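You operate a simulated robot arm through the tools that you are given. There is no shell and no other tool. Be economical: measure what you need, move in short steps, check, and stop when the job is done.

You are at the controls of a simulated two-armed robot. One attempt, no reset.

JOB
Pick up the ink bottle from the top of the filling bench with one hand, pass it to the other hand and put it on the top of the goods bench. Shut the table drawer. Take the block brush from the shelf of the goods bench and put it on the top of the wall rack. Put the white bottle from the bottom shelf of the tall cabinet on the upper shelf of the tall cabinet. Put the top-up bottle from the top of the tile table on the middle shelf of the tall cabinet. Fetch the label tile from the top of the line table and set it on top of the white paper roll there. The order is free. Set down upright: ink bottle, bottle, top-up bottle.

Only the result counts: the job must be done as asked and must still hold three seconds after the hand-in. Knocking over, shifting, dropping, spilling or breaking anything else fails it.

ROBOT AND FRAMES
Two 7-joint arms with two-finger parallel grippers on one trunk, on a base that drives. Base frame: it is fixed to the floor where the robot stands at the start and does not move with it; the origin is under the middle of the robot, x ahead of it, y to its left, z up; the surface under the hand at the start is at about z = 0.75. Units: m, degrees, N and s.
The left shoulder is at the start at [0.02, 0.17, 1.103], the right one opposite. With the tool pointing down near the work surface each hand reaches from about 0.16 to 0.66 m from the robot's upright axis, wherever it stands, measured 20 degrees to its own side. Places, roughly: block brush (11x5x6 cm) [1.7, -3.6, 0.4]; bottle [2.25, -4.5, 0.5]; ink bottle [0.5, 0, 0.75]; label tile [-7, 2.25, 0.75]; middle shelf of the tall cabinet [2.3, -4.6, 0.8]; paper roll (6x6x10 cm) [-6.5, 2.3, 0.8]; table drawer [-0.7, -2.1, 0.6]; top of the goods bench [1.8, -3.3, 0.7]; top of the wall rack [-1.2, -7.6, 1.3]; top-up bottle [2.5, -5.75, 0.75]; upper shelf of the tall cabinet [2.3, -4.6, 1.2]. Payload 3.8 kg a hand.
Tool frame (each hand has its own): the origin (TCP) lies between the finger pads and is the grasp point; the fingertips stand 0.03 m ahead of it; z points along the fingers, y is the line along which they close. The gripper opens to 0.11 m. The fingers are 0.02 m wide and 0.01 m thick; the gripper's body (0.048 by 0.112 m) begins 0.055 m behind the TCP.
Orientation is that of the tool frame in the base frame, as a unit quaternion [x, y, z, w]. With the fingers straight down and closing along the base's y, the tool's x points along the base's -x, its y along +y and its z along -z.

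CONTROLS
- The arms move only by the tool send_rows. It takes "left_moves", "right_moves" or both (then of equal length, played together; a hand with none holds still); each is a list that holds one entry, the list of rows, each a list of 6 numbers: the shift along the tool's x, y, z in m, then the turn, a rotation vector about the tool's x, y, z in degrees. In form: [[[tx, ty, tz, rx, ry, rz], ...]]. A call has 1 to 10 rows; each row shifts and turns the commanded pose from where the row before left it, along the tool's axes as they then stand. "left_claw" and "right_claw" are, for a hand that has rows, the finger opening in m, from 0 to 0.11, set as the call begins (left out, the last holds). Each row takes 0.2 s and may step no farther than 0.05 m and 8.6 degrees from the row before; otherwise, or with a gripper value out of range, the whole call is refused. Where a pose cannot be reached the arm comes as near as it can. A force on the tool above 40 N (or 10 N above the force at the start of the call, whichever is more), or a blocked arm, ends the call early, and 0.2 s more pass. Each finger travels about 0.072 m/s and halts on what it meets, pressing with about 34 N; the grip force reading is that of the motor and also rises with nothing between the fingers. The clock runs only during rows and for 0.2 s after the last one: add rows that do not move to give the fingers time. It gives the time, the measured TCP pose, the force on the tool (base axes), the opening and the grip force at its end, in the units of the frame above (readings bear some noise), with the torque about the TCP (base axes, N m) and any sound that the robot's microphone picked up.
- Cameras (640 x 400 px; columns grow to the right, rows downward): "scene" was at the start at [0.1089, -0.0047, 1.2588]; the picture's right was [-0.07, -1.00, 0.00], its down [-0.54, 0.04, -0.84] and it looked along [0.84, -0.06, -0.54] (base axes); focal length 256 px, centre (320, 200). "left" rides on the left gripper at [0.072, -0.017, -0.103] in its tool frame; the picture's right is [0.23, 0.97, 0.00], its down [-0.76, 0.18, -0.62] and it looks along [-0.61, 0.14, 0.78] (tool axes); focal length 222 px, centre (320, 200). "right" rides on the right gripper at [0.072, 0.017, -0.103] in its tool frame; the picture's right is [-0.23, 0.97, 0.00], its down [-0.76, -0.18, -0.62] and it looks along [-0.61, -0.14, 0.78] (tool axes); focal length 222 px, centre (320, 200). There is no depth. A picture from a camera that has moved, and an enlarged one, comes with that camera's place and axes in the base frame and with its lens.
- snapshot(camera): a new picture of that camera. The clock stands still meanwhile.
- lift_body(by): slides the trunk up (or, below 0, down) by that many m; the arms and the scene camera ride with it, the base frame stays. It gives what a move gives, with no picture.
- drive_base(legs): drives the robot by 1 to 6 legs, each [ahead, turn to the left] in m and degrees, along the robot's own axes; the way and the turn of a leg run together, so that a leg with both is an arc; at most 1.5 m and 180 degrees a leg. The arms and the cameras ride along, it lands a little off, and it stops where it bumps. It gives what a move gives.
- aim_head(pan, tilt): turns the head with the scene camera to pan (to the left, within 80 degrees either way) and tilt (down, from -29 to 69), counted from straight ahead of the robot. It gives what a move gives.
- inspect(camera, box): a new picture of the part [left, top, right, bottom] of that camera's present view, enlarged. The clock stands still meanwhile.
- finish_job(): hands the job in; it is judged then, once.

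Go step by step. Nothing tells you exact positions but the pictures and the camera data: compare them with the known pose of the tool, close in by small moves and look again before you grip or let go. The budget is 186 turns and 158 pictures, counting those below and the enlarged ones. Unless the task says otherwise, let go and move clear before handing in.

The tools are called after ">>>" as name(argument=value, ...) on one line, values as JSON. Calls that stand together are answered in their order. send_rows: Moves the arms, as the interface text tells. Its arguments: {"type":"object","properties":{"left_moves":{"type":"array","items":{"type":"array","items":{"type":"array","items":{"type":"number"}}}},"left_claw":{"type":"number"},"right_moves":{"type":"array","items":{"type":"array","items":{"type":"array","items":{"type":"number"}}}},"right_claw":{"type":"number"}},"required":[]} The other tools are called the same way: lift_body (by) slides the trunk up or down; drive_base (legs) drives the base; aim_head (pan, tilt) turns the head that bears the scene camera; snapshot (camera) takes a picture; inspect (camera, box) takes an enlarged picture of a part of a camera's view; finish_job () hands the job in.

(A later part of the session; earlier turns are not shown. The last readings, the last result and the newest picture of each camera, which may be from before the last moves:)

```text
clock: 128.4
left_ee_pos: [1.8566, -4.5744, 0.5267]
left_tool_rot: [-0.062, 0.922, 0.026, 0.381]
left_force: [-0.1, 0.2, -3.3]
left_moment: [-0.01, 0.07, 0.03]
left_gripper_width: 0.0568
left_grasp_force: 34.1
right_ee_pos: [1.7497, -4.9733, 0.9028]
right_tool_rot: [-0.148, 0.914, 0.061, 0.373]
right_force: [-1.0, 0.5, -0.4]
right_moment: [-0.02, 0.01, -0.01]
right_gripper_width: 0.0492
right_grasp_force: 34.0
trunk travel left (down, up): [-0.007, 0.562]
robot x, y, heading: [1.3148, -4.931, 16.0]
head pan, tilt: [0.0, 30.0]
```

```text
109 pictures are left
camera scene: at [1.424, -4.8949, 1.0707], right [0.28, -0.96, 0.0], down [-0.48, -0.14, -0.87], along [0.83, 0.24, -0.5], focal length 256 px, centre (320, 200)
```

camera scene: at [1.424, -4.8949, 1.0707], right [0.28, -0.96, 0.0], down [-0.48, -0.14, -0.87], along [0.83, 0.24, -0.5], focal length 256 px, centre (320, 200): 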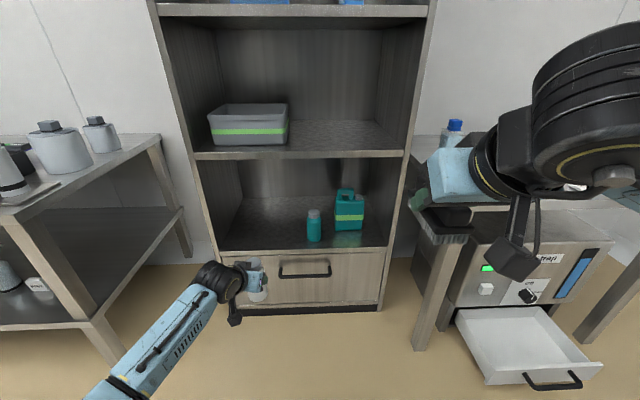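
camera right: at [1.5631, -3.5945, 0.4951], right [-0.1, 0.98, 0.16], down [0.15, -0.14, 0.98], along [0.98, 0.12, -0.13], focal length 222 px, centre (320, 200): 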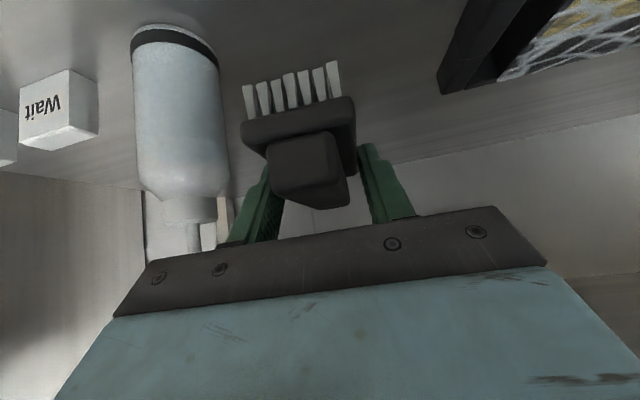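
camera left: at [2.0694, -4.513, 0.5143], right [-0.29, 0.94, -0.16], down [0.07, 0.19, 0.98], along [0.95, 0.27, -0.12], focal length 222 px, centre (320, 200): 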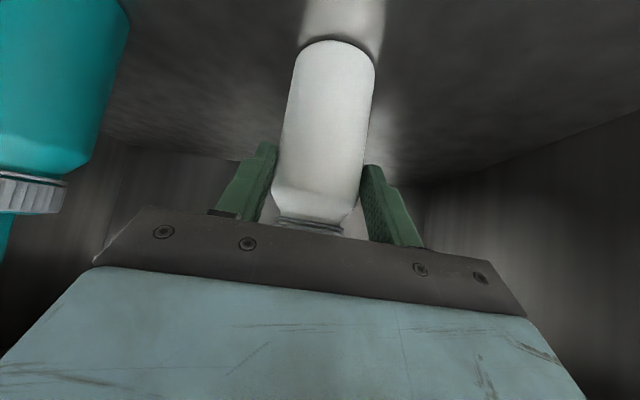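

>>> lift_body(by=0.4)

>>> lift_body(by=0.12)

>>> snapshot(camera="scene")

```text
clock: 132.2
left_ee_pos: [1.8564, -4.5745, 0.9269]
left_tool_rot: [-0.062, 0.922, 0.025, 0.381]
left_force: [0.0, -0.6, -3.7]
left_moment: [-0.03, 0.08, -0.03]
left_gripper_width: 0.0568
left_grasp_force: 34.3
right_ee_pos: [1.7491, -4.9731, 1.3027]
right_tool_rot: [-0.148, 0.914, 0.061, 0.373]
right_force: [-0.5, -1.0, -1.1]
right_moment: [0.03, 0.05, -0.02]
right_gripper_width: 0.0488
right_grasp_force: 34.1
trunk travel left (down, up): [-0.408, 0.162]
robot x, y, heading: [1.3202, -4.9222, 16.0]
head pan, tilt: [0.0, 30.0]
```

```text
clock: 133.7
left_ee_pos: [1.8565, -4.5729, 1.0456]
left_tool_rot: [-0.063, 0.922, 0.026, 0.381]
left_force: [0.4, -0.9, -4.2]
left_moment: [-0.02, 0.06, -0.02]
left_gripper_width: 0.0568
left_grasp_force: 34.3
right_ee_pos: [1.7492, -4.9742, 1.4216]
right_tool_rot: [-0.148, 0.914, 0.061, 0.373]
right_force: [0.0, 0.4, -1.8]
right_moment: [0.0, 0.03, 0.02]
right_gripper_width: 0.0491
right_grasp_force: 34.0
trunk travel left (down, up): [-0.528, 0.042]
robot x, y, heading: [1.3198, -4.9268, 15.9]
head pan, tilt: [0.0, 30.0]
```

```text
108 pictures are left
camera scene: at [1.4243, -4.8947, 1.5905], right [0.28, -0.96, 0.0], down [-0.48, -0.14, -0.87], along [0.83, 0.24, -0.5], focal length 256 px, centre (320, 200)
```

scene: 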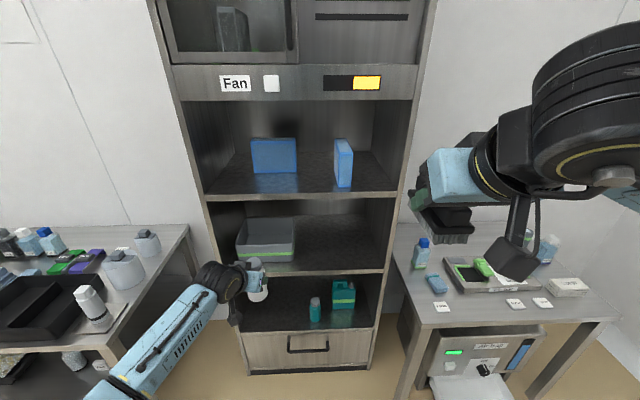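

Shelf edge z≈1.165; the spot in front of the left blue box at about [2.212, -4.592] is free. Raising the left arm above shelf level and shifting it right, then driving in.

>>> send_rows(left_moves=[[[-0.0325, 0, -0.0325, 0, 0, 0], [-0.0325, 0, -0.0325, 0, 0, 0], [-0.0325, 0, -0.0325, 0, 0, 0], [-0.0325, 0, -0.0325, 0, 0, 0], [-0.0325, 0, -0.0325, 0, 0, 0], [-0.004, -0.037, 0.004, 0, 0, 0], [-0.004, -0.037, 0.004, 0, 0, 0], [-0.004, -0.037, 0.004, 0, 0, 0], [0, 0, 0, 0, 0, 0]]])

>>> snapshot(camera="left")

```text
clock: 135.7
left_ee_pos: [1.8891, -4.6815, 1.2776]
left_tool_rot: [-0.062, 0.922, 0.026, 0.381]
left_force: [-0.3, 0.7, -2.8]
left_moment: [0.0, 0.05, -0.04]
left_gripper_width: 0.0569
left_grasp_force: 34.6
right_ee_pos: [1.75, -4.9726, 1.4217]
right_tool_rot: [-0.148, 0.914, 0.061, 0.373]
right_force: [-0.3, -0.1, 0.0]
right_moment: [-0.02, 0.02, 0.01]
right_gripper_width: 0.0489
right_grasp_force: 33.3
trunk travel left (down, up): [-0.528, 0.042]
robot x, y, heading: [1.3171, -4.9272, 16.3]
head pan, tilt: [0.0, 30.0]
```

```text
107 pictures are left
camera left: at [1.7672, -4.7169, 1.2997], right [-0.29, 0.94, -0.16], down [0.07, 0.19, 0.98], along [0.95, 0.27, -0.12], focal length 222 px, centre (320, 200)
```

left: 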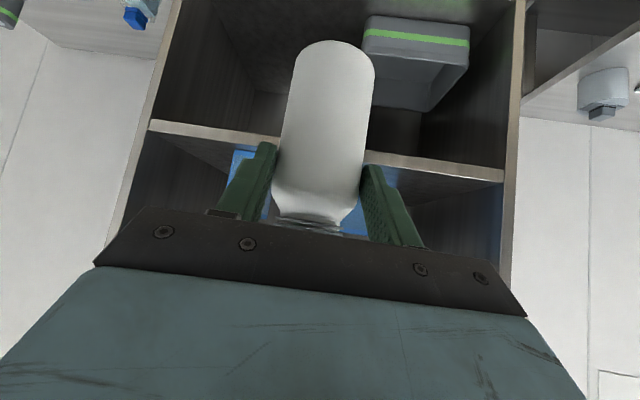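

Bottle bottom clears the shelf by ~4 cm. Driving forward 33 cm.

>>> drive_base(legs=[[0.335, 0]])

>>> snapshot(camera="left")

>>> snapshot(camera="scene")

```text
clock: 137.9
left_ee_pos: [2.2105, -4.5877, 1.2768]
left_tool_rot: [-0.063, 0.922, 0.026, 0.381]
left_force: [0.6, 0.0, -3.1]
left_moment: [-0.02, 0.08, -0.01]
left_gripper_width: 0.0569
left_grasp_force: 33.7
right_ee_pos: [2.0725, -4.8787, 1.4222]
right_tool_rot: [-0.15, 0.913, 0.062, 0.373]
right_force: [0.6, -0.5, 0.1]
right_moment: [0.02, 0.02, 0.01]
right_gripper_width: 0.049
right_grasp_force: 34.1
trunk travel left (down, up): [-0.528, 0.042]
robot x, y, heading: [1.6396, -4.8364, 16.1]
head pan, tilt: [0.0, 30.0]
```

```text
106 pictures are left
camera left: at [2.0898, -4.622, 1.2996], right [-0.29, 0.94, -0.16], down [0.07, 0.19, 0.98], along [0.95, 0.27, -0.12], focal length 222 px, centre (320, 200)
```

left: 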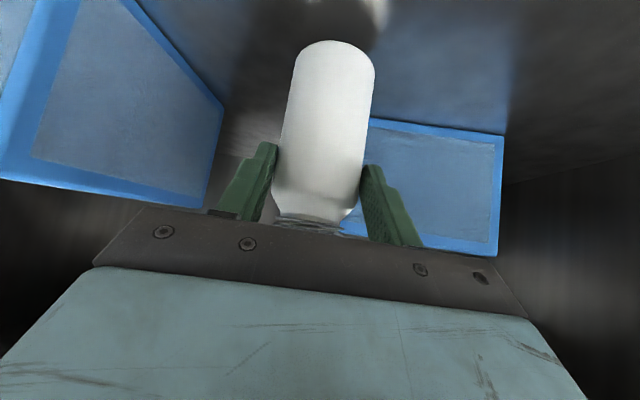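

```text
105 pictures are left
camera scene: at [1.7472, -4.8003, 1.5907], right [0.28, -0.96, 0.0], down [-0.48, -0.14, -0.87], along [0.83, 0.24, -0.5], focal length 256 px, centre (320, 200)
```

scene: 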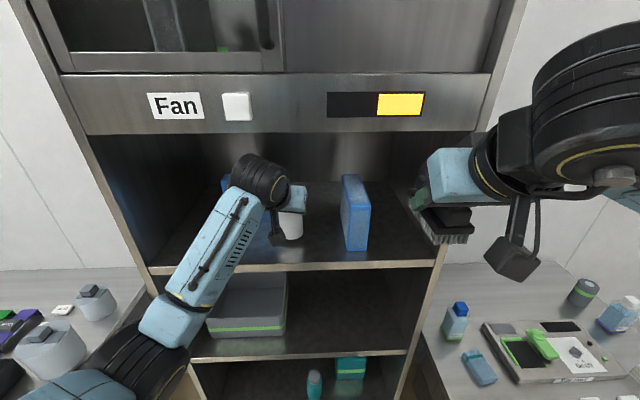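

The bottle is over the shelf in a free spot. Lowering with small steps until contact.

>>> send_rows(left_moves=[[[0.0177, 0, 0.0177, 0, 0, 0], [0.0042, 0, 0.0042, 0, 0, 0], [0.0028, 0, 0.0028, 0, 0, 0], [0.0018, 0, 0.0018, 0, 0, 0], [0, 0, 0, 0, 0, 0]]])

>>> inspect(camera="left", box=[220, 0, 460, 150])

```text
clock: 139.1
left_ee_pos: [2.2082, -4.5884, 1.2462]
left_tool_rot: [-0.061, 0.919, 0.026, 0.388]
left_force: [3.4, -1.4, 28.0]
left_moment: [-0.02, -0.68, -0.01]
left_gripper_width: 0.0561
left_grasp_force: 34.0
right_ee_pos: [2.0699, -4.8805, 1.4224]
right_tool_rot: [-0.149, 0.914, 0.063, 0.373]
right_force: [0.1, -0.6, -0.7]
right_moment: [0.02, 0.01, -0.02]
right_gripper_width: 0.0487
right_grasp_force: 34.2
trunk travel left (down, up): [-0.528, 0.042]
robot x, y, heading: [1.6399, -4.8328, 16.4]
head pan, tilt: [0.0, 30.0]
```

```text
2.67 times, centred on (340, 75) of left
camera zoom: at [2.0877, -4.623, 1.2663], right [-0.29, 0.94, -0.16], down [0.06, 0.19, 0.98], along [0.96, 0.27, -0.11], focal length 592 px, centre (267, 533)
```

zoom: 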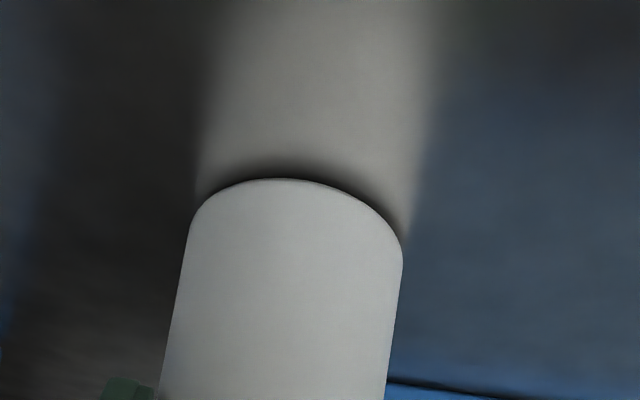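

Firm contact (28 N); relieving by raising ~6 mm before release.

>>> send_rows(left_moves=[[[-0.0025, 0, -0.0025, 0, 0, 0], [-0.0015, 0, -0.0015, 0, 0, 0], [0, 0, 0, 0, 0, 0]]])

```text
clock: 139.9
left_ee_pos: [2.2096, -4.5885, 1.2448]
left_tool_rot: [-0.062, 0.921, 0.026, 0.383]
left_force: [1.3, -2.9, 15.1]
left_moment: [0.0, -0.99, -0.17]
left_gripper_width: 0.0562
left_grasp_force: 34.2
right_ee_pos: [2.0725, -4.8804, 1.4241]
right_tool_rot: [-0.149, 0.913, 0.062, 0.374]
right_force: [-0.4, 0.6, -0.7]
right_moment: [0.01, -0.01, 0.03]
right_gripper_width: 0.0489
right_grasp_force: 33.1
trunk travel left (down, up): [-0.528, 0.042]
robot x, y, heading: [1.6435, -4.8344, 16.3]
head pan, tilt: [0.0, 30.0]
```

>>> send_rows(left_moves=[[[-0.0015, 0, -0.0015, 0, 0, 0], [0, 0, 0, 0, 0, 0]]])

```text
clock: 140.5
left_ee_pos: [2.2097, -4.5883, 1.2459]
left_tool_rot: [-0.063, 0.922, 0.027, 0.38]
left_force: [0.4, -3.4, 7.0]
left_moment: [-0.19, -0.44, -0.17]
left_gripper_width: 0.0564
left_grasp_force: 33.7
right_ee_pos: [2.0715, -4.8794, 1.4226]
right_tool_rot: [-0.149, 0.914, 0.062, 0.373]
right_force: [0.0, 1.1, -1.5]
right_moment: [-0.02, -0.02, -0.02]
right_gripper_width: 0.0491
right_grasp_force: 34.5
trunk travel left (down, up): [-0.528, 0.042]
robot x, y, heading: [1.6414, -4.8337, 16.3]
head pan, tilt: [0.0, 30.0]
```

Releasing and retreating horizontally.

>>> send_rows(left_moves=[[[0, 0, 0, 0, 0, 0], [0, 0, 0, 0, 0, 0], [0, 0, 0, 0, 0, 0], [0, 0, 0, 0, 0, 0], [0.021, 0, -0.021, 0, 0, 0], [0.035, 0, -0.035, 0, 0, 0], [0.035, 0, -0.035, 0, 0, 0], [0, 0, 0, 0, 0, 0]]], left_claw=0.1)

>>> snapshot(camera="left")

```text
clock: 142.3
left_ee_pos: [2.0824, -4.6017, 1.2464]
left_tool_rot: [-0.063, 0.922, 0.026, 0.381]
left_force: [0.6, 0.8, 0.1]
left_moment: [0.0, 0.03, 0.02]
left_gripper_width: 0.1
left_grasp_force: 0.1
right_ee_pos: [2.0728, -4.8791, 1.4216]
right_tool_rot: [-0.149, 0.914, 0.062, 0.372]
right_force: [-0.2, 0.2, -1.1]
right_moment: [-0.03, 0.03, 0.02]
right_gripper_width: 0.0493
right_grasp_force: 34.1
trunk travel left (down, up): [-0.528, 0.042]
robot x, y, heading: [1.6391, -4.8344, 16.3]
head pan, tilt: [0.0, 30.0]
```

```text
103 pictures are left
camera left: at [1.9622, -4.6373, 1.2695], right [-0.29, 0.94, -0.16], down [0.07, 0.19, 0.98], along [0.95, 0.27, -0.13], focal length 222 px, centre (320, 200)
```

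left: 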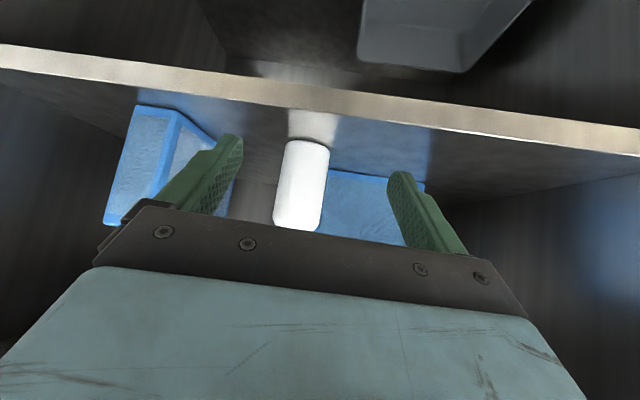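

The white bottle stands on the upper shelf. Backing off and looking at the tile table to the right.

>>> drive_base(legs=[[-0.4, 0]])

>>> lift_body(by=-0.3)

>>> aim_head(pan=-40, tilt=25)

>>> snapshot(camera="scene")

```text
clock: 144.8
left_ee_pos: [1.7001, -4.7175, 1.2477]
left_tool_rot: [-0.059, 0.922, 0.024, 0.382]
left_force: [-0.4, 0.3, -0.2]
left_moment: [-0.02, -0.05, 0.0]
left_gripper_width: 0.0998
left_grasp_force: 0.0
right_ee_pos: [1.6879, -4.9927, 1.4226]
right_tool_rot: [-0.147, 0.914, 0.061, 0.372]
right_force: [-0.4, 0.8, -1.2]
right_moment: [-0.02, 0.0, 0.02]
right_gripper_width: 0.0489
right_grasp_force: 33.8
trunk travel left (down, up): [-0.528, 0.042]
robot x, y, heading: [1.2561, -4.9456, 16.0]
head pan, tilt: [0.0, 30.0]
```

```text
clock: 147.8
left_ee_pos: [1.7008, -4.7165, 0.9476]
left_tool_rot: [-0.06, 0.922, 0.025, 0.382]
left_force: [0.1, -0.9, -0.2]
left_moment: [-0.04, 0.03, -0.03]
left_gripper_width: 0.1001
left_grasp_force: 0.1
right_ee_pos: [1.6866, -4.9923, 1.1224]
right_tool_rot: [-0.147, 0.914, 0.06, 0.373]
right_force: [0.8, 0.7, -2.0]
right_moment: [0.0, 0.02, 0.02]
right_gripper_width: 0.0488
right_grasp_force: 33.5
trunk travel left (down, up): [-0.227, 0.342]
robot x, y, heading: [1.2543, -4.9451, 15.8]
head pan, tilt: [0.0, 30.0]
```

```text
clock: 148.9
left_ee_pos: [1.6996, -4.7172, 0.9476]
left_tool_rot: [-0.059, 0.922, 0.024, 0.382]
left_force: [-0.8, -0.2, -0.4]
left_moment: [-0.01, 0.0, 0.03]
left_gripper_width: 0.1
left_grasp_force: 0.1
right_ee_pos: [1.6877, -4.9917, 1.1225]
right_tool_rot: [-0.147, 0.914, 0.061, 0.373]
right_force: [0.5, 1.2, -1.0]
right_moment: [0.02, 0.02, -0.03]
right_gripper_width: 0.0488
right_grasp_force: 34.2
trunk travel left (down, up): [-0.227, 0.342]
robot x, y, heading: [1.2539, -4.9471, 16.0]
head pan, tilt: [-40.0, 25.0]
```

```text
102 pictures are left
camera scene: at [1.3597, -4.9748, 1.2986], right [-0.41, -0.91, 0.0], down [-0.39, 0.17, -0.91], along [0.83, -0.37, -0.42], focal length 256 px, centre (320, 200)
```

scene: 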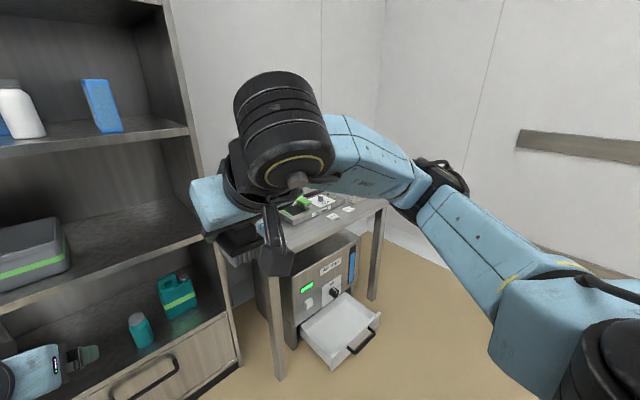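

The right arm blocks the view. Driving to stand before the tile table.

>>> drive_base(legs=[[0, -82], [0.6, 0], [0, 78]])

>>> aim_head(pan=0, tilt=30)

>>> snapshot(camera="scene")

```text
clock: 159.2
left_ee_pos: [1.934, -5.3353, 0.9465]
left_tool_rot: [0.009, 0.924, -0.003, 0.383]
left_force: [0.4, -0.1, 0.0]
left_moment: [0.01, -0.01, 0.01]
left_gripper_width: 0.1002
left_grasp_force: 0.0
right_ee_pos: [1.8819, -5.6063, 1.1218]
right_tool_rot: [-0.078, 0.923, 0.032, 0.376]
right_force: [-0.1, -0.3, -2.5]
right_moment: [0.01, 0.0, 0.02]
right_gripper_width: 0.049
right_grasp_force: 34.3
trunk travel left (down, up): [-0.227, 0.342]
robot x, y, heading: [1.4648, -5.4979, 7.5]
head pan, tilt: [-40.0, 25.0]
```

```text
clock: 160.2
left_ee_pos: [1.9361, -5.336, 0.9474]
left_tool_rot: [0.009, 0.924, -0.003, 0.383]
left_force: [-0.1, 0.1, 0.1]
left_moment: [-0.01, -0.01, -0.02]
left_gripper_width: 0.1
left_grasp_force: 0.0
right_ee_pos: [1.8809, -5.6063, 1.1224]
right_tool_rot: [-0.08, 0.923, 0.034, 0.376]
right_force: [0.2, -0.7, -1.6]
right_moment: [0.0, 0.0, 0.0]
right_gripper_width: 0.049
right_grasp_force: 34.4
trunk travel left (down, up): [-0.227, 0.342]
robot x, y, heading: [1.465, -5.4958, 7.3]
head pan, tilt: [0.0, 30.0]
```

```text
101 pictures are left
camera scene: at [1.572, -5.4793, 1.2907], right [0.13, -0.99, 0.0], down [-0.5, -0.06, -0.87], along [0.86, 0.11, -0.5], focal length 256 px, centre (320, 200)
```

scene: 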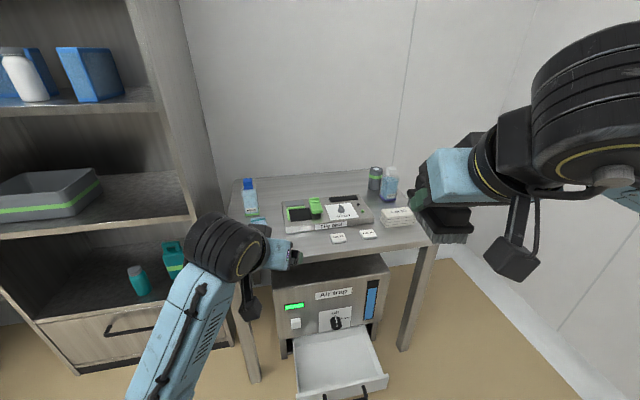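

>>> inspect(camera="scene", box=[225, 150, 435, 260])

```text
3.05 times, centred on (330, 205) of scene
camera zoom: at [1.572, -5.4793, 1.2907], right [0.13, -0.99, 0.0], down [-0.5, -0.06, -0.87], along [0.86, 0.11, -0.5], focal length 780 px, centre (290, 185)
```

zoom: 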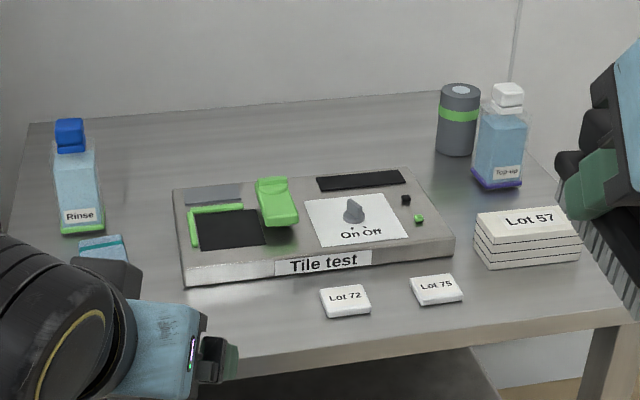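

The top-up bottle is the purple-based one with white cap near the right rear of the tile table, about [2.56, -5.65]. Zooming for its orientation.

>>> inspect(camera="scene", box=[360, 160, 430, 230])

```text
5.71 times, centred on (395, 195) of scene
camera zoom: at [1.572, -5.4793, 1.2907], right [0.13, -0.99, 0.0], down [-0.5, -0.06, -0.87], along [0.86, 0.11, -0.5], focal length 1464 px, centre (-109, 229)
```

zoom: 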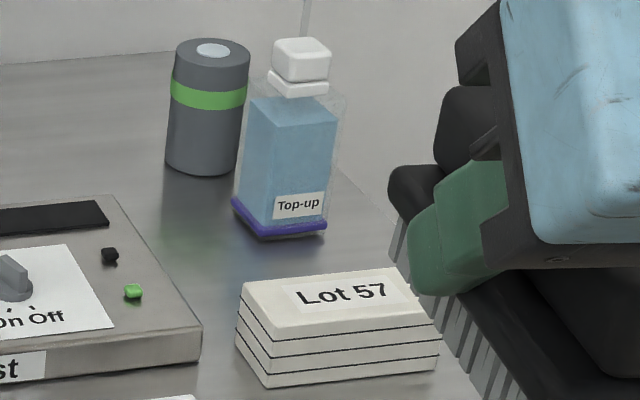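

Top-up bottle: centre ≈[2.558, -5.646], front face normal ≈20°. An open tray sticks out under the table, so I must stand to its right, near the wall. Checking how far the right elbow sticks out first.

>>> aim_head(pan=-80, tilt=35)

>>> snapshot(camera="scene")

```text
clock: 161.8
left_ee_pos: [1.9355, -5.3359, 0.9478]
left_tool_rot: [0.009, 0.924, -0.004, 0.383]
left_force: [0.4, -0.7, -0.3]
left_moment: [0.0, -0.01, -0.02]
left_gripper_width: 0.0999
left_grasp_force: 0.0
right_ee_pos: [1.8825, -5.6073, 1.1212]
right_tool_rot: [-0.079, 0.923, 0.033, 0.376]
right_force: [-0.3, 0.2, -1.5]
right_moment: [0.0, 0.03, 0.0]
right_gripper_width: 0.049
right_grasp_force: 33.8
trunk travel left (down, up): [-0.227, 0.342]
robot x, y, heading: [1.4596, -5.4966, 7.3]
head pan, tilt: [-80.0, 35.0]
```

```text
98 pictures are left
camera scene: at [1.5088, -5.5749, 1.2829], right [-0.95, -0.3, 0.0], down [-0.17, 0.55, -0.82], along [0.25, -0.78, -0.57], focal length 256 px, centre (320, 200)
```

scene: 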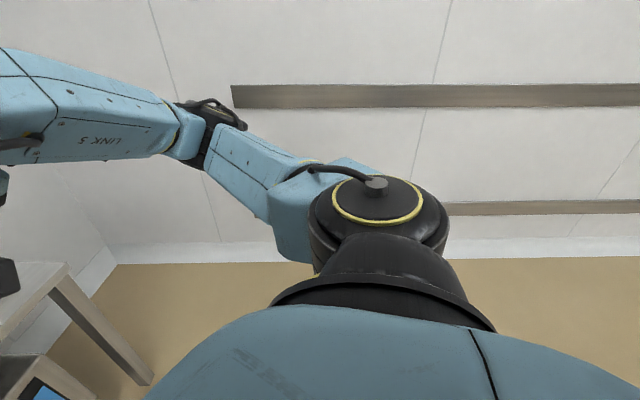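

Elbow needs ~0.56 m to the right, so I'll stand further back (beyond the tray's front) at about [1.856, -5.917], heading 18°, and use the tilted left arm's longer reach.

>>> lift_body(by=0.1)

>>> drive_base(legs=[[0, -54], [0.577, 0], [0, 64.7]])

>>> aim_head(pan=0, tilt=35)

>>> snapshot(camera="scene")

>>> snapshot(camera="left")

```text
clock: 163.1
left_ee_pos: [1.9355, -5.3348, 1.047]
left_tool_rot: [0.009, 0.924, -0.004, 0.383]
left_force: [-0.5, 0.6, -0.4]
left_moment: [-0.02, 0.01, 0.01]
left_gripper_width: 0.1002
left_grasp_force: 0.1
right_ee_pos: [1.8825, -5.6063, 1.2231]
right_tool_rot: [-0.079, 0.923, 0.033, 0.376]
right_force: [0.1, -0.8, -0.8]
right_moment: [0.0, 0.01, -0.04]
right_gripper_width: 0.049
right_grasp_force: 34.2
trunk travel left (down, up): [-0.328, 0.242]
robot x, y, heading: [1.4626, -5.4985, 7.3]
head pan, tilt: [-80.0, 35.0]
```

```text
clock: 171.7
left_ee_pos: [2.3026, -5.668, 1.0472]
left_tool_rot: [-0.081, 0.92, 0.034, 0.381]
left_force: [0.5, 1.0, -0.2]
left_moment: [0.0, -0.03, 0.0]
left_gripper_width: 0.1
left_grasp_force: 0.1
right_ee_pos: [2.3027, -5.945, 1.2224]
right_tool_rot: [-0.167, 0.911, 0.069, 0.372]
right_force: [-0.5, 0.2, -0.4]
right_moment: [0.0, 0.02, 0.02]
right_gripper_width: 0.0491
right_grasp_force: 34.3
trunk travel left (down, up): [-0.328, 0.242]
robot x, y, heading: [1.8657, -5.917, 18.6]
head pan, tilt: [-80.0, 35.0]
```

```text
clock: 173.2
left_ee_pos: [2.3033, -5.6684, 1.0469]
left_tool_rot: [-0.081, 0.92, 0.034, 0.382]
left_force: [0.4, 0.2, -0.9]
left_moment: [0.01, -0.01, -0.02]
left_gripper_width: 0.1003
left_grasp_force: 0.1
right_ee_pos: [2.3029, -5.9443, 1.2219]
right_tool_rot: [-0.167, 0.911, 0.069, 0.371]
right_force: [0.2, 0.2, -1.4]
right_moment: [-0.01, 0.0, -0.01]
right_gripper_width: 0.049
right_grasp_force: 34.7
trunk travel left (down, up): [-0.328, 0.242]
robot x, y, heading: [1.8682, -5.9179, 18.7]
head pan, tilt: [0.0, 35.0]
```

```text
97 pictures are left
camera scene: at [1.9721, -5.8799, 1.3829], right [0.32, -0.95, 0.0], down [-0.54, -0.18, -0.82], along [0.78, 0.26, -0.57], focal length 256 px, centre (320, 200)
```

scene: 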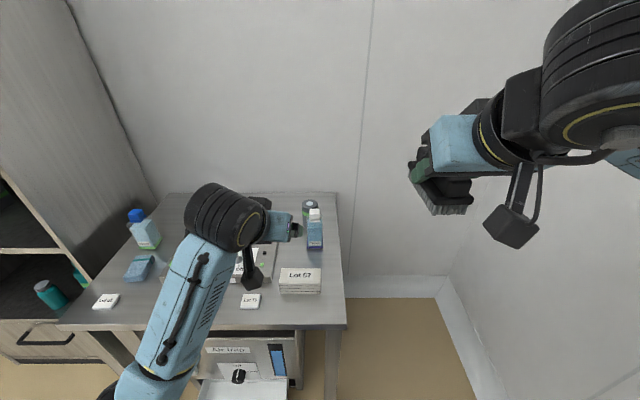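

```text
96 pictures are left
camera left: at [2.1829, -5.7079, 1.0699], right [-0.33, 0.93, -0.16], down [0.07, 0.19, 0.98], along [0.94, 0.31, -0.12], focal length 222 px, centre (320, 200)
```

left: 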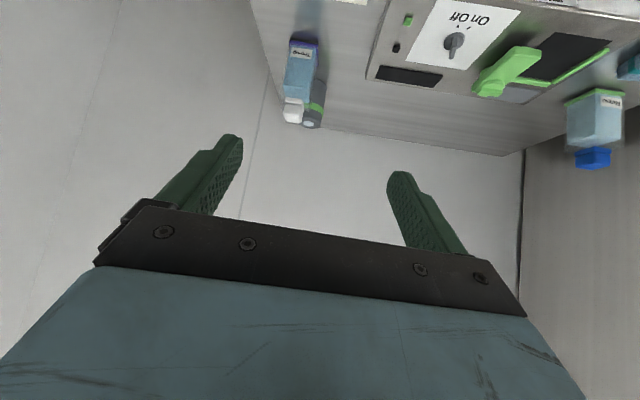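

>>> inspect(camera="scene", box=[270, 190, 350, 300])

>>> inspect(camera="left", box=[260, 20, 360, 140])

```text
3.64 times, centred on (310, 245) of scene
camera zoom: at [1.9721, -5.8799, 1.3829], right [0.32, -0.95, 0.0], down [-0.54, -0.18, -0.82], along [0.78, 0.26, -0.57], focal length 931 px, centre (356, 36)
```

zoom: 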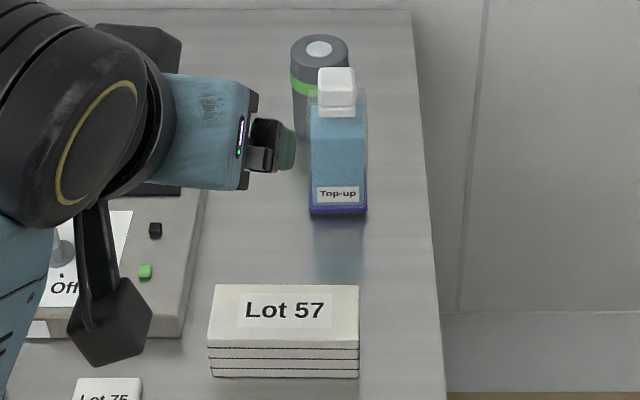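

```text
3.33 times, centred on (310, 80) of left
camera zoom: at [2.1829, -5.7079, 1.0699], right [-0.33, 0.93, -0.16], down [0.07, 0.19, 0.98], along [0.94, 0.31, -0.12], focal length 740 px, centre (353, 600)
```

zoom: 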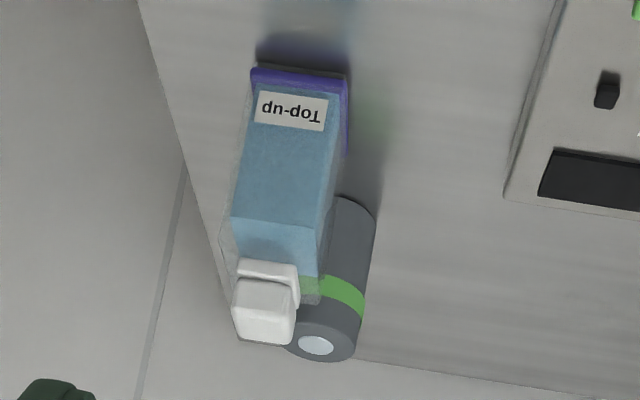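

Both cameras agree: bottle centre [2.575, -5.658], table z 0.75, face normal ≈21°. Aligning the left hand (azimuth 21°, 50° tilt) and moving above the bottle at safe height.

>>> send_rows(left_moves=[[[0, 0, 0, -3.9, 0, -3.9], [0, 0, 0, -3.9, 0, -3.9], [0, 0, 0, 0, 5, 0], [-0.0313, -0.0146, 0.0263, 0, 0, 0], [-0.0313, -0.0146, 0.0263, 0, 0, 0], [-0.0313, -0.0146, 0.0263, 0, 0, 0], [-0.0313, -0.0146, 0.0263, 0, 0, 0], [-0.0313, -0.0146, 0.0263, 0, 0, 0], [-0.0313, -0.0146, 0.0263, 0, 0, 0], [0, 0, 0, 0, 0, 0]]])

>>> snapshot(camera="left")

```text
clock: 175.4
left_ee_pos: [2.5474, -5.6628, 1.0486]
left_tool_rot: [-0.172, 0.924, 0.062, 0.337]
left_force: [0.4, 0.4, -0.5]
left_moment: [0.03, 0.01, 0.0]
left_gripper_width: 0.0999
left_grasp_force: 0.0
left hand out of reach, approached as far as the arm can: row 9
right_ee_pos: [2.3023, -5.9442, 1.2221]
right_tool_rot: [-0.168, 0.911, 0.069, 0.372]
right_force: [0.4, 0.3, -0.9]
right_moment: [-0.01, 0.01, -0.02]
right_gripper_width: 0.049
right_grasp_force: 34.2
trunk travel left (down, up): [-0.328, 0.242]
robot x, y, heading: [1.8682, -5.9156, 18.6]
head pan, tilt: [0.0, 35.0]
```

```text
93 pictures are left
camera left: at [2.4385, -5.7228, 1.0821], right [-0.51, 0.85, -0.15], down [0.11, 0.23, 0.97], along [0.85, 0.48, -0.21], focal length 222 px, centre (320, 200)
```

left: 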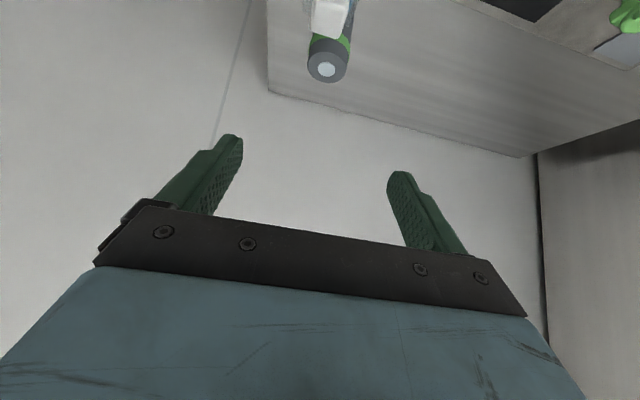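

At the edge of reach; lowering the trunk improves it. The hand straddles the bottle laterally, so I'll lower 12 cm and check.

>>> lift_body(by=-0.12)

>>> send_rows(left_moves=[[[-0.0115, -0.004, 0.0097, 0, 0, 0], [0, 0, 0, 0, 0, 0]]])

>>> snapshot(camera="left")

```text
clock: 176.9
left_ee_pos: [2.5471, -5.6618, 0.9294]
left_tool_rot: [-0.172, 0.924, 0.062, 0.336]
left_force: [-0.3, 0.0, -0.7]
left_moment: [-0.01, -0.02, 0.01]
left_gripper_width: 0.1
left_grasp_force: 0.0
right_ee_pos: [2.3019, -5.9443, 1.1021]
right_tool_rot: [-0.167, 0.911, 0.068, 0.371]
right_force: [0.5, -0.3, -0.3]
right_moment: [-0.01, 0.02, 0.0]
right_gripper_width: 0.049
right_grasp_force: 33.9
trunk travel left (down, up): [-0.208, 0.362]
robot x, y, heading: [1.868, -5.9169, 18.3]
head pan, tilt: [0.0, 35.0]
```

```text
clock: 177.5
left_ee_pos: [2.549, -5.6587, 0.9302]
left_tool_rot: [-0.171, 0.924, 0.061, 0.337]
left_force: [0.2, 0.0, 0.5]
left_moment: [-0.01, -0.04, 0.0]
left_gripper_width: 0.1001
left_grasp_force: 0.1
left hand out of reach, approached as far as the arm can: row 1
right_ee_pos: [2.3033, -5.9436, 1.1025]
right_tool_rot: [-0.168, 0.91, 0.069, 0.372]
right_force: [0.0, 0.0, -0.6]
right_moment: [-0.01, 0.0, -0.02]
right_gripper_width: 0.049
right_grasp_force: 34.0
trunk travel left (down, up): [-0.208, 0.362]
robot x, y, heading: [1.8718, -5.9223, 18.2]
head pan, tilt: [0.0, 35.0]
```

```text
92 pictures are left
camera left: at [2.44, -5.7202, 0.9627], right [-0.51, 0.85, -0.15], down [0.11, 0.23, 0.97], along [0.85, 0.48, -0.21], focal length 222 px, centre (320, 200)
```

left: 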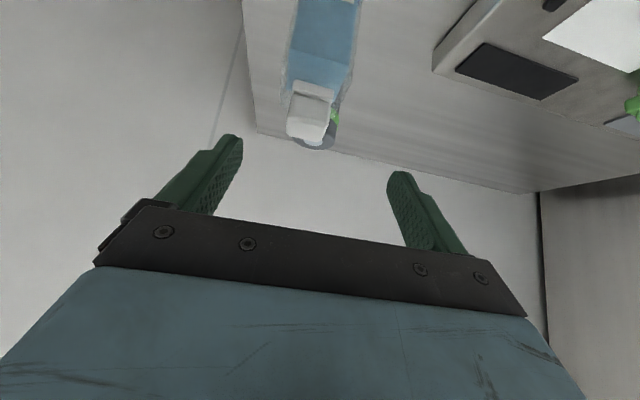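

Laterally aligned but ~1.5 cm short in depth. Flattening the tilt to 40° gains reach.

>>> send_rows(left_moves=[[[0, 0, 0, 0, -5, 0], [0, 0, 0, 0, -5, 0], [-0.009, -0.002, 0.0107, 0, 0, 0], [0, 0, 0, 0, 0, 0]]])

```text
clock: 178.5
left_ee_pos: [2.5664, -5.6573, 0.9283]
left_tool_rot: [-0.166, 0.891, 0.077, 0.416]
left_force: [0.3, -0.4, -0.3]
left_moment: [0.01, 0.01, 0.02]
left_gripper_width: 0.0998
left_grasp_force: 0.0
left hand out of reach, approached as far as the arm can: row 1, 2, 3
right_ee_pos: [2.302, -5.9445, 1.1019]
right_tool_rot: [-0.167, 0.911, 0.068, 0.371]
right_force: [-0.5, -1.1, -0.8]
right_moment: [-0.02, -0.01, -0.02]
right_gripper_width: 0.0492
right_grasp_force: 34.4
trunk travel left (down, up): [-0.208, 0.362]
robot x, y, heading: [1.8713, -5.9145, 18.4]
head pan, tilt: [0.0, 35.0]
```

Depth is now right (TCP at the bottle axis −0.8 cm). Lowering with the trunk, checking midway.

>>> lift_body(by=-0.06)

>>> snapshot(camera="left")

>>> snapshot(camera="scene")

```text
clock: 179.5
left_ee_pos: [2.5663, -5.6574, 0.8701]
left_tool_rot: [-0.166, 0.891, 0.077, 0.416]
left_force: [-0.3, -0.3, 0.2]
left_moment: [-0.03, -0.01, 0.02]
left_gripper_width: 0.0999
left_grasp_force: 0.0
right_ee_pos: [2.3028, -5.945, 1.0421]
right_tool_rot: [-0.166, 0.911, 0.068, 0.372]
right_force: [-0.8, -0.6, -0.5]
right_moment: [0.02, 0.05, 0.0]
right_gripper_width: 0.0489
right_grasp_force: 33.7
trunk travel left (down, up): [-0.148, 0.422]
robot x, y, heading: [1.8678, -5.9159, 18.6]
head pan, tilt: [0.0, 35.0]
```

```text
91 pictures are left
camera left: at [2.4542, -5.7187, 0.8802], right [-0.49, 0.86, -0.17], down [-0.05, 0.17, 0.98], along [0.87, 0.49, -0.04], focal length 222 px, centre (320, 200)
```

left: 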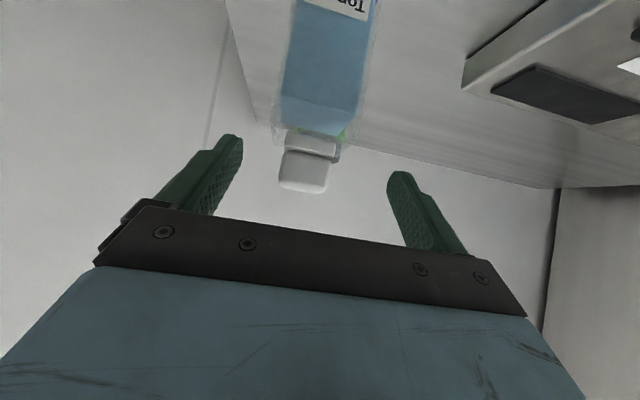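

```text
90 pictures are left
camera scene: at [1.9719, -5.8799, 1.203], right [0.32, -0.95, 0.0], down [-0.54, -0.18, -0.82], along [0.78, 0.26, -0.57], focal length 256 px, centre (320, 200)
```

scene: 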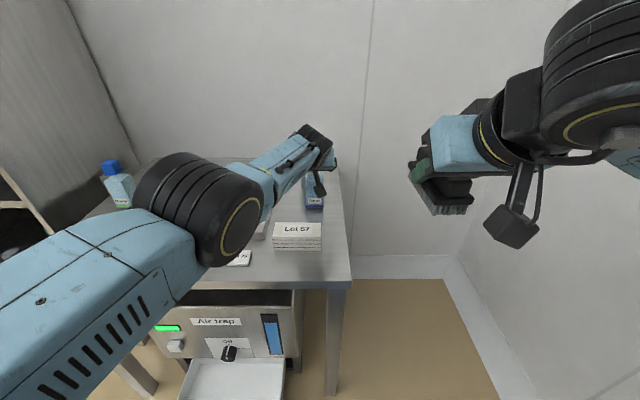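

The apparent size suggests depth may be off; zooming in before going lower.

>>> inspect(camera="left", box=[200, 0, 440, 200])

```text
2.00 times, centred on (320, 100) of left
camera zoom: at [2.4542, -5.7187, 0.8802], right [-0.49, 0.86, -0.17], down [-0.05, 0.17, 0.98], along [0.87, 0.49, -0.04], focal length 444 px, centre (320, 400)
```

zoom: 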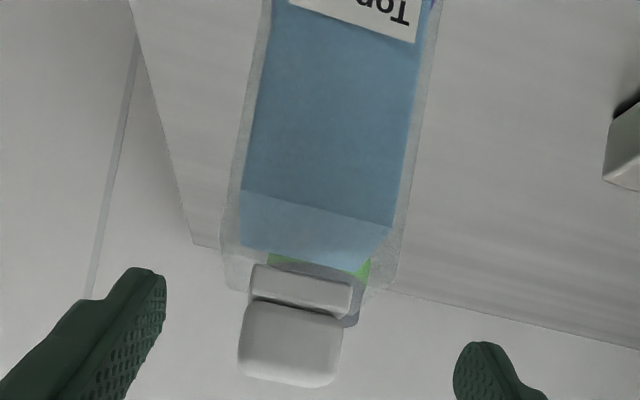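

The table top is really about z≈0.72, so the bottle is ~3 cm deeper at ≈[2.603, -5.649]. I'll raise, retract, and turn the robot 15° right so the left shoulder comes closer.

>>> lift_body(by=0.16)

>>> send_rows(left_moves=[[[0.0321, 0, -0.0383, 0, 0, 0], [0.0321, 0, -0.0383, 0, 0, 0], [0, 0, 0, 0, 0, 0]]])

>>> drive_base(legs=[[0, -15]])

>>> send_rows(left_moves=[[[0, 0, 0, -5.75, 0, -4.82], [0, 0, 0, -5.75, 0, -4.82], [0, 0.04, 0, 0, 0, 0], [0, 0.04, 0, 0, 0, 0], [0, 0.04, 0, 0, 0, 0], [0, 0, 0, 0, 0, 0]]])

>>> snapshot(camera="left")

>>> snapshot(camera="scene")

```text
clock: 181.3
left_ee_pos: [2.5654, -5.6568, 1.0282]
left_tool_rot: [-0.167, 0.891, 0.078, 0.415]
left_force: [0.5, 0.4, 1.1]
left_moment: [0.0, 0.0, 0.04]
left_gripper_width: 0.0999
left_grasp_force: 0.1
right_ee_pos: [2.302, -5.9443, 1.2023]
right_tool_rot: [-0.167, 0.911, 0.069, 0.372]
right_force: [-0.2, 0.2, -1.2]
right_moment: [-0.01, 0.05, 0.0]
right_gripper_width: 0.0492
right_grasp_force: 34.1
trunk travel left (down, up): [-0.308, 0.262]
robot x, y, heading: [1.8722, -5.9209, 18.6]
head pan, tilt: [0.0, 35.0]
```

```text
clock: 182.1
left_ee_pos: [2.5624, -5.6953, 1.0223]
left_tool_rot: [-0.167, 0.891, 0.078, 0.415]
left_force: [0.5, -0.6, -0.7]
left_moment: [0.01, 0.0, 0.01]
left_gripper_width: 0.1001
left_grasp_force: 0.0
left hand out of reach, approached as far as the arm can: row 1, 2
right_ee_pos: [2.3031, -5.9429, 1.2017]
right_tool_rot: [-0.168, 0.91, 0.069, 0.372]
right_force: [0.5, -0.6, -0.3]
right_moment: [0.03, 0.03, -0.05]
right_gripper_width: 0.0489
right_grasp_force: 34.2
trunk travel left (down, up): [-0.308, 0.262]
robot x, y, heading: [1.8679, -5.9157, 18.8]
head pan, tilt: [0.0, 35.0]
```

```text
clock: 183.6
left_ee_pos: [2.5972, -5.8821, 1.0211]
left_tool_rot: [-0.046, 0.906, 0.023, 0.421]
left_force: [0.5, -0.4, -0.3]
left_moment: [-0.01, -0.02, 0.02]
left_gripper_width: 0.1001
left_grasp_force: 0.0
right_ee_pos: [2.2811, -6.0555, 1.2024]
right_tool_rot: [-0.045, 0.926, 0.019, 0.376]
right_force: [0.1, 0.6, -0.6]
right_moment: [0.01, 0.02, -0.02]
right_gripper_width: 0.0494
right_grasp_force: 34.0
trunk travel left (down, up): [-0.308, 0.262]
robot x, y, heading: [1.867, -5.9166, 3.3]
head pan, tilt: [0.0, 35.0]
stopped in leg 1: the robot was blocked; the commanded pose is now the measured one
```

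```text
clock: 185.0
left_ee_pos: [2.5383, -5.7632, 1.0129]
left_tool_rot: [-0.163, 0.891, 0.078, 0.416]
left_force: [-0.1, -0.5, 0.3]
left_moment: [0.02, -0.04, 0.01]
left_gripper_width: 0.1001
left_grasp_force: 0.1
left hand out of reach, approached as far as the arm can: row 1, 2
right_ee_pos: [2.28, -6.0583, 1.2018]
right_tool_rot: [-0.046, 0.925, 0.021, 0.376]
right_force: [0.4, -0.4, -1.3]
right_moment: [0.01, 0.05, -0.02]
right_gripper_width: 0.0488
right_grasp_force: 34.2
trunk travel left (down, up): [-0.308, 0.262]
robot x, y, heading: [1.871, -5.9121, 3.4]
head pan, tilt: [0.0, 35.0]
```

```text
88 pictures are left
camera left: at [2.4269, -5.8238, 1.0238], right [-0.48, 0.86, -0.17], down [-0.05, 0.17, 0.98], along [0.87, 0.49, -0.04], focal length 222 px, centre (320, 200)
```

left: 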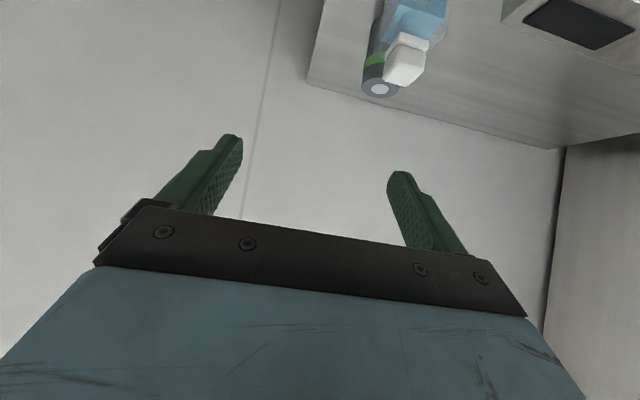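

```text
87 pictures are left
camera scene: at [1.9776, -5.9093, 1.3629], right [0.05, -1.0, 0.0], down [-0.57, -0.03, -0.82], along [0.82, 0.05, -0.57], focal length 256 px, centre (320, 200)
```

scene: 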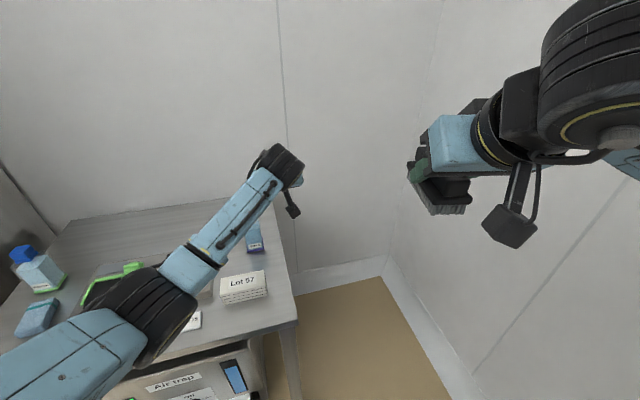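

The turn reported a block at the very end. I'll look at the base/tray and the wall side to see what it touched.

>>> aim_head(pan=35, tilt=65)

>>> snapshot(camera="scene")

>>> aim_head(pan=-78, tilt=20)

>>> snapshot(camera="scene")

```text
clock: 186.0
left_ee_pos: [2.54, -5.7619, 1.0123]
left_tool_rot: [-0.163, 0.891, 0.079, 0.415]
left_force: [0.1, 0.4, 0.2]
left_moment: [-0.01, 0.02, -0.03]
left_gripper_width: 0.1001
left_grasp_force: 0.1
right_ee_pos: [2.2799, -6.0555, 1.2021]
right_tool_rot: [-0.046, 0.925, 0.02, 0.376]
right_force: [0.8, -0.2, -0.8]
right_moment: [0.01, 0.01, 0.01]
right_gripper_width: 0.0493
right_grasp_force: 33.9
trunk travel left (down, up): [-0.308, 0.262]
robot x, y, heading: [1.8681, -5.9165, 3.2]
head pan, tilt: [35.0, 65.0]
```

```text
86 pictures are left
camera scene: at [1.9374, -5.876, 1.3231], right [0.62, -0.79, 0.0], down [-0.71, -0.56, -0.42], along [0.33, 0.26, -0.91], focal length 256 px, centre (320, 200)
```

scene: 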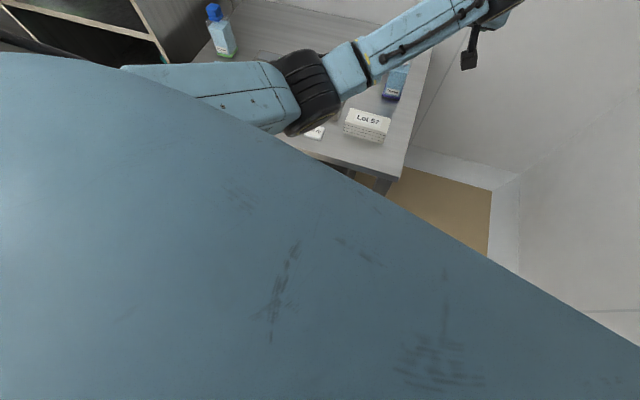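

```text
clock: 187.9
left_ee_pos: [2.5381, -5.7616, 1.012]
left_tool_rot: [-0.163, 0.892, 0.078, 0.415]
left_force: [-0.2, 0.3, 0.3]
left_moment: [0.01, 0.01, 0.01]
left_gripper_width: 0.1001
left_grasp_force: 0.0
right_ee_pos: [2.2801, -6.0554, 1.2024]
right_tool_rot: [-0.046, 0.925, 0.02, 0.376]
right_force: [0.6, 0.4, -1.0]
right_moment: [-0.03, 0.01, -0.01]
right_gripper_width: 0.0488
right_grasp_force: 34.2
trunk travel left (down, up): [-0.308, 0.262]
robot x, y, heading: [1.8684, -5.9117, 3.1]
head pan, tilt: [-78.0, 20.0]
```

```text
85 pictures are left
camera scene: at [1.914, -6.0034, 1.3867], right [-0.97, -0.26, 0.0], down [-0.09, 0.33, -0.94], along [0.25, -0.91, -0.34], focal length 256 px, centre (320, 200)
```

scene: 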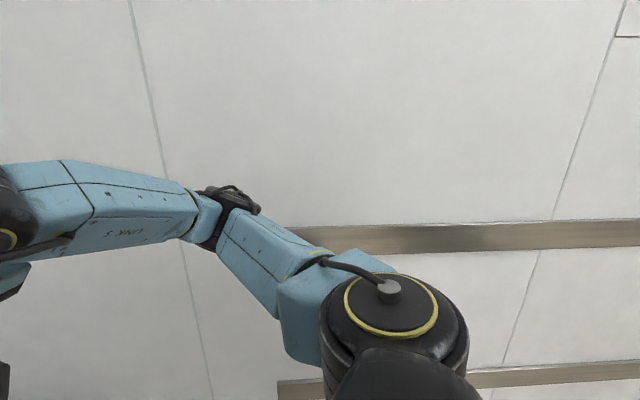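

Nothing visibly touched on the wall side; the turn was essentially complete. Continuing: bottle cap triangulates to ≈[2.597, -5.655, top 0.86]. Moving the left hand above it.

>>> send_rows(left_moves=[[[-0.018, 0.0263, 0.0214, 0, 0, 0], [-0.018, 0.0263, 0.0214, 0, 0, 0], [-0.018, 0.0263, 0.0214, 0, 0, 0], [0, 0, 0, 0, 0, 0]]])

>>> snapshot(camera="left")

```text
clock: 188.9
left_ee_pos: [2.5893, -5.658, 1.0136]
left_tool_rot: [-0.163, 0.891, 0.079, 0.416]
left_force: [-0.1, 0.0, -0.5]
left_moment: [0.0, 0.01, -0.01]
left_gripper_width: 0.1002
left_grasp_force: 0.1
right_ee_pos: [2.2795, -6.0575, 1.2024]
right_tool_rot: [-0.045, 0.925, 0.019, 0.377]
right_force: [0.5, -1.0, -0.5]
right_moment: [0.01, 0.0, 0.01]
right_gripper_width: 0.0491
right_grasp_force: 34.4
trunk travel left (down, up): [-0.308, 0.262]
robot x, y, heading: [1.8688, -5.9184, 2.7]
head pan, tilt: [-78.0, 20.0]
```

```text
84 pictures are left
camera left: at [2.4771, -5.7192, 1.0245], right [-0.48, 0.86, -0.17], down [-0.05, 0.17, 0.98], along [0.87, 0.48, -0.04], focal length 222 px, centre (320, 200)
```

left: 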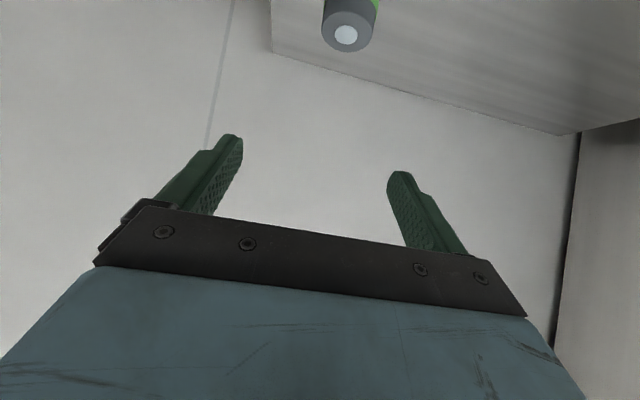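

>>> lift_body(by=-0.13)

>>> snapshot(camera="left")

```text
clock: 190.5
left_ee_pos: [2.5889, -5.658, 0.8845]
left_tool_rot: [-0.163, 0.891, 0.078, 0.416]
left_force: [0.4, 0.1, -0.2]
left_moment: [-0.02, -0.02, -0.03]
left_gripper_width: 0.0999
left_grasp_force: 0.1
right_ee_pos: [2.2789, -6.0577, 1.0725]
right_tool_rot: [-0.045, 0.925, 0.02, 0.377]
right_force: [0.3, -0.2, -1.5]
right_moment: [0.0, 0.01, 0.02]
right_gripper_width: 0.0489
right_grasp_force: 34.3
trunk travel left (down, up): [-0.178, 0.392]
robot x, y, heading: [1.8672, -5.9169, 3.2]
head pan, tilt: [-78.0, 20.0]
```

```text
83 pictures are left
camera left: at [2.4771, -5.7192, 0.8948], right [-0.48, 0.86, -0.17], down [-0.05, 0.17, 0.98], along [0.87, 0.49, -0.04], focal length 222 px, centre (320, 200)
```

left: 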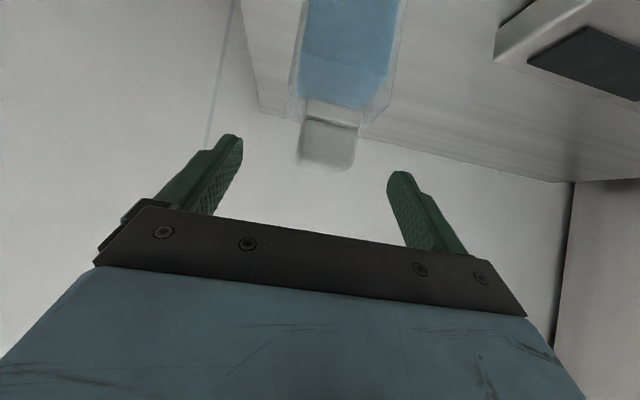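

Bottle is exactly between the fingers. Lowering to TCP z≈0.80 and closing.

>>> lift_body(by=-0.083)

>>> snapshot(camera="left")

```text
clock: 191.7
left_ee_pos: [2.5888, -5.6579, 0.8016]
left_tool_rot: [-0.164, 0.891, 0.078, 0.415]
left_force: [0.5, -0.5, 0.4]
left_moment: [0.0, -0.02, 0.0]
left_gripper_width: 0.0998
left_grasp_force: 0.1
right_ee_pos: [2.2806, -6.0572, 0.9896]
right_tool_rot: [-0.047, 0.925, 0.021, 0.377]
right_force: [0.4, 0.1, -1.6]
right_moment: [-0.03, 0.06, 0.0]
right_gripper_width: 0.0487
right_grasp_force: 33.9
trunk travel left (down, up): [-0.094, 0.476]
robot x, y, heading: [1.867, -5.9189, 3.0]
head pan, tilt: [-78.0, 20.0]
```

```text
82 pictures are left
camera left: at [2.477, -5.7192, 0.8118], right [-0.48, 0.86, -0.17], down [-0.05, 0.17, 0.98], along [0.87, 0.49, -0.04], focal length 222 px, centre (320, 200)
```

left: 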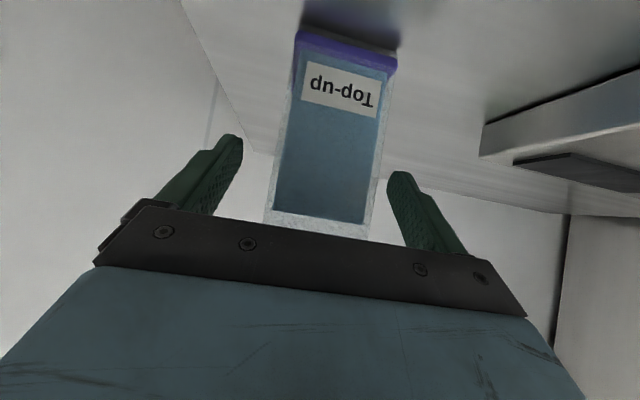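

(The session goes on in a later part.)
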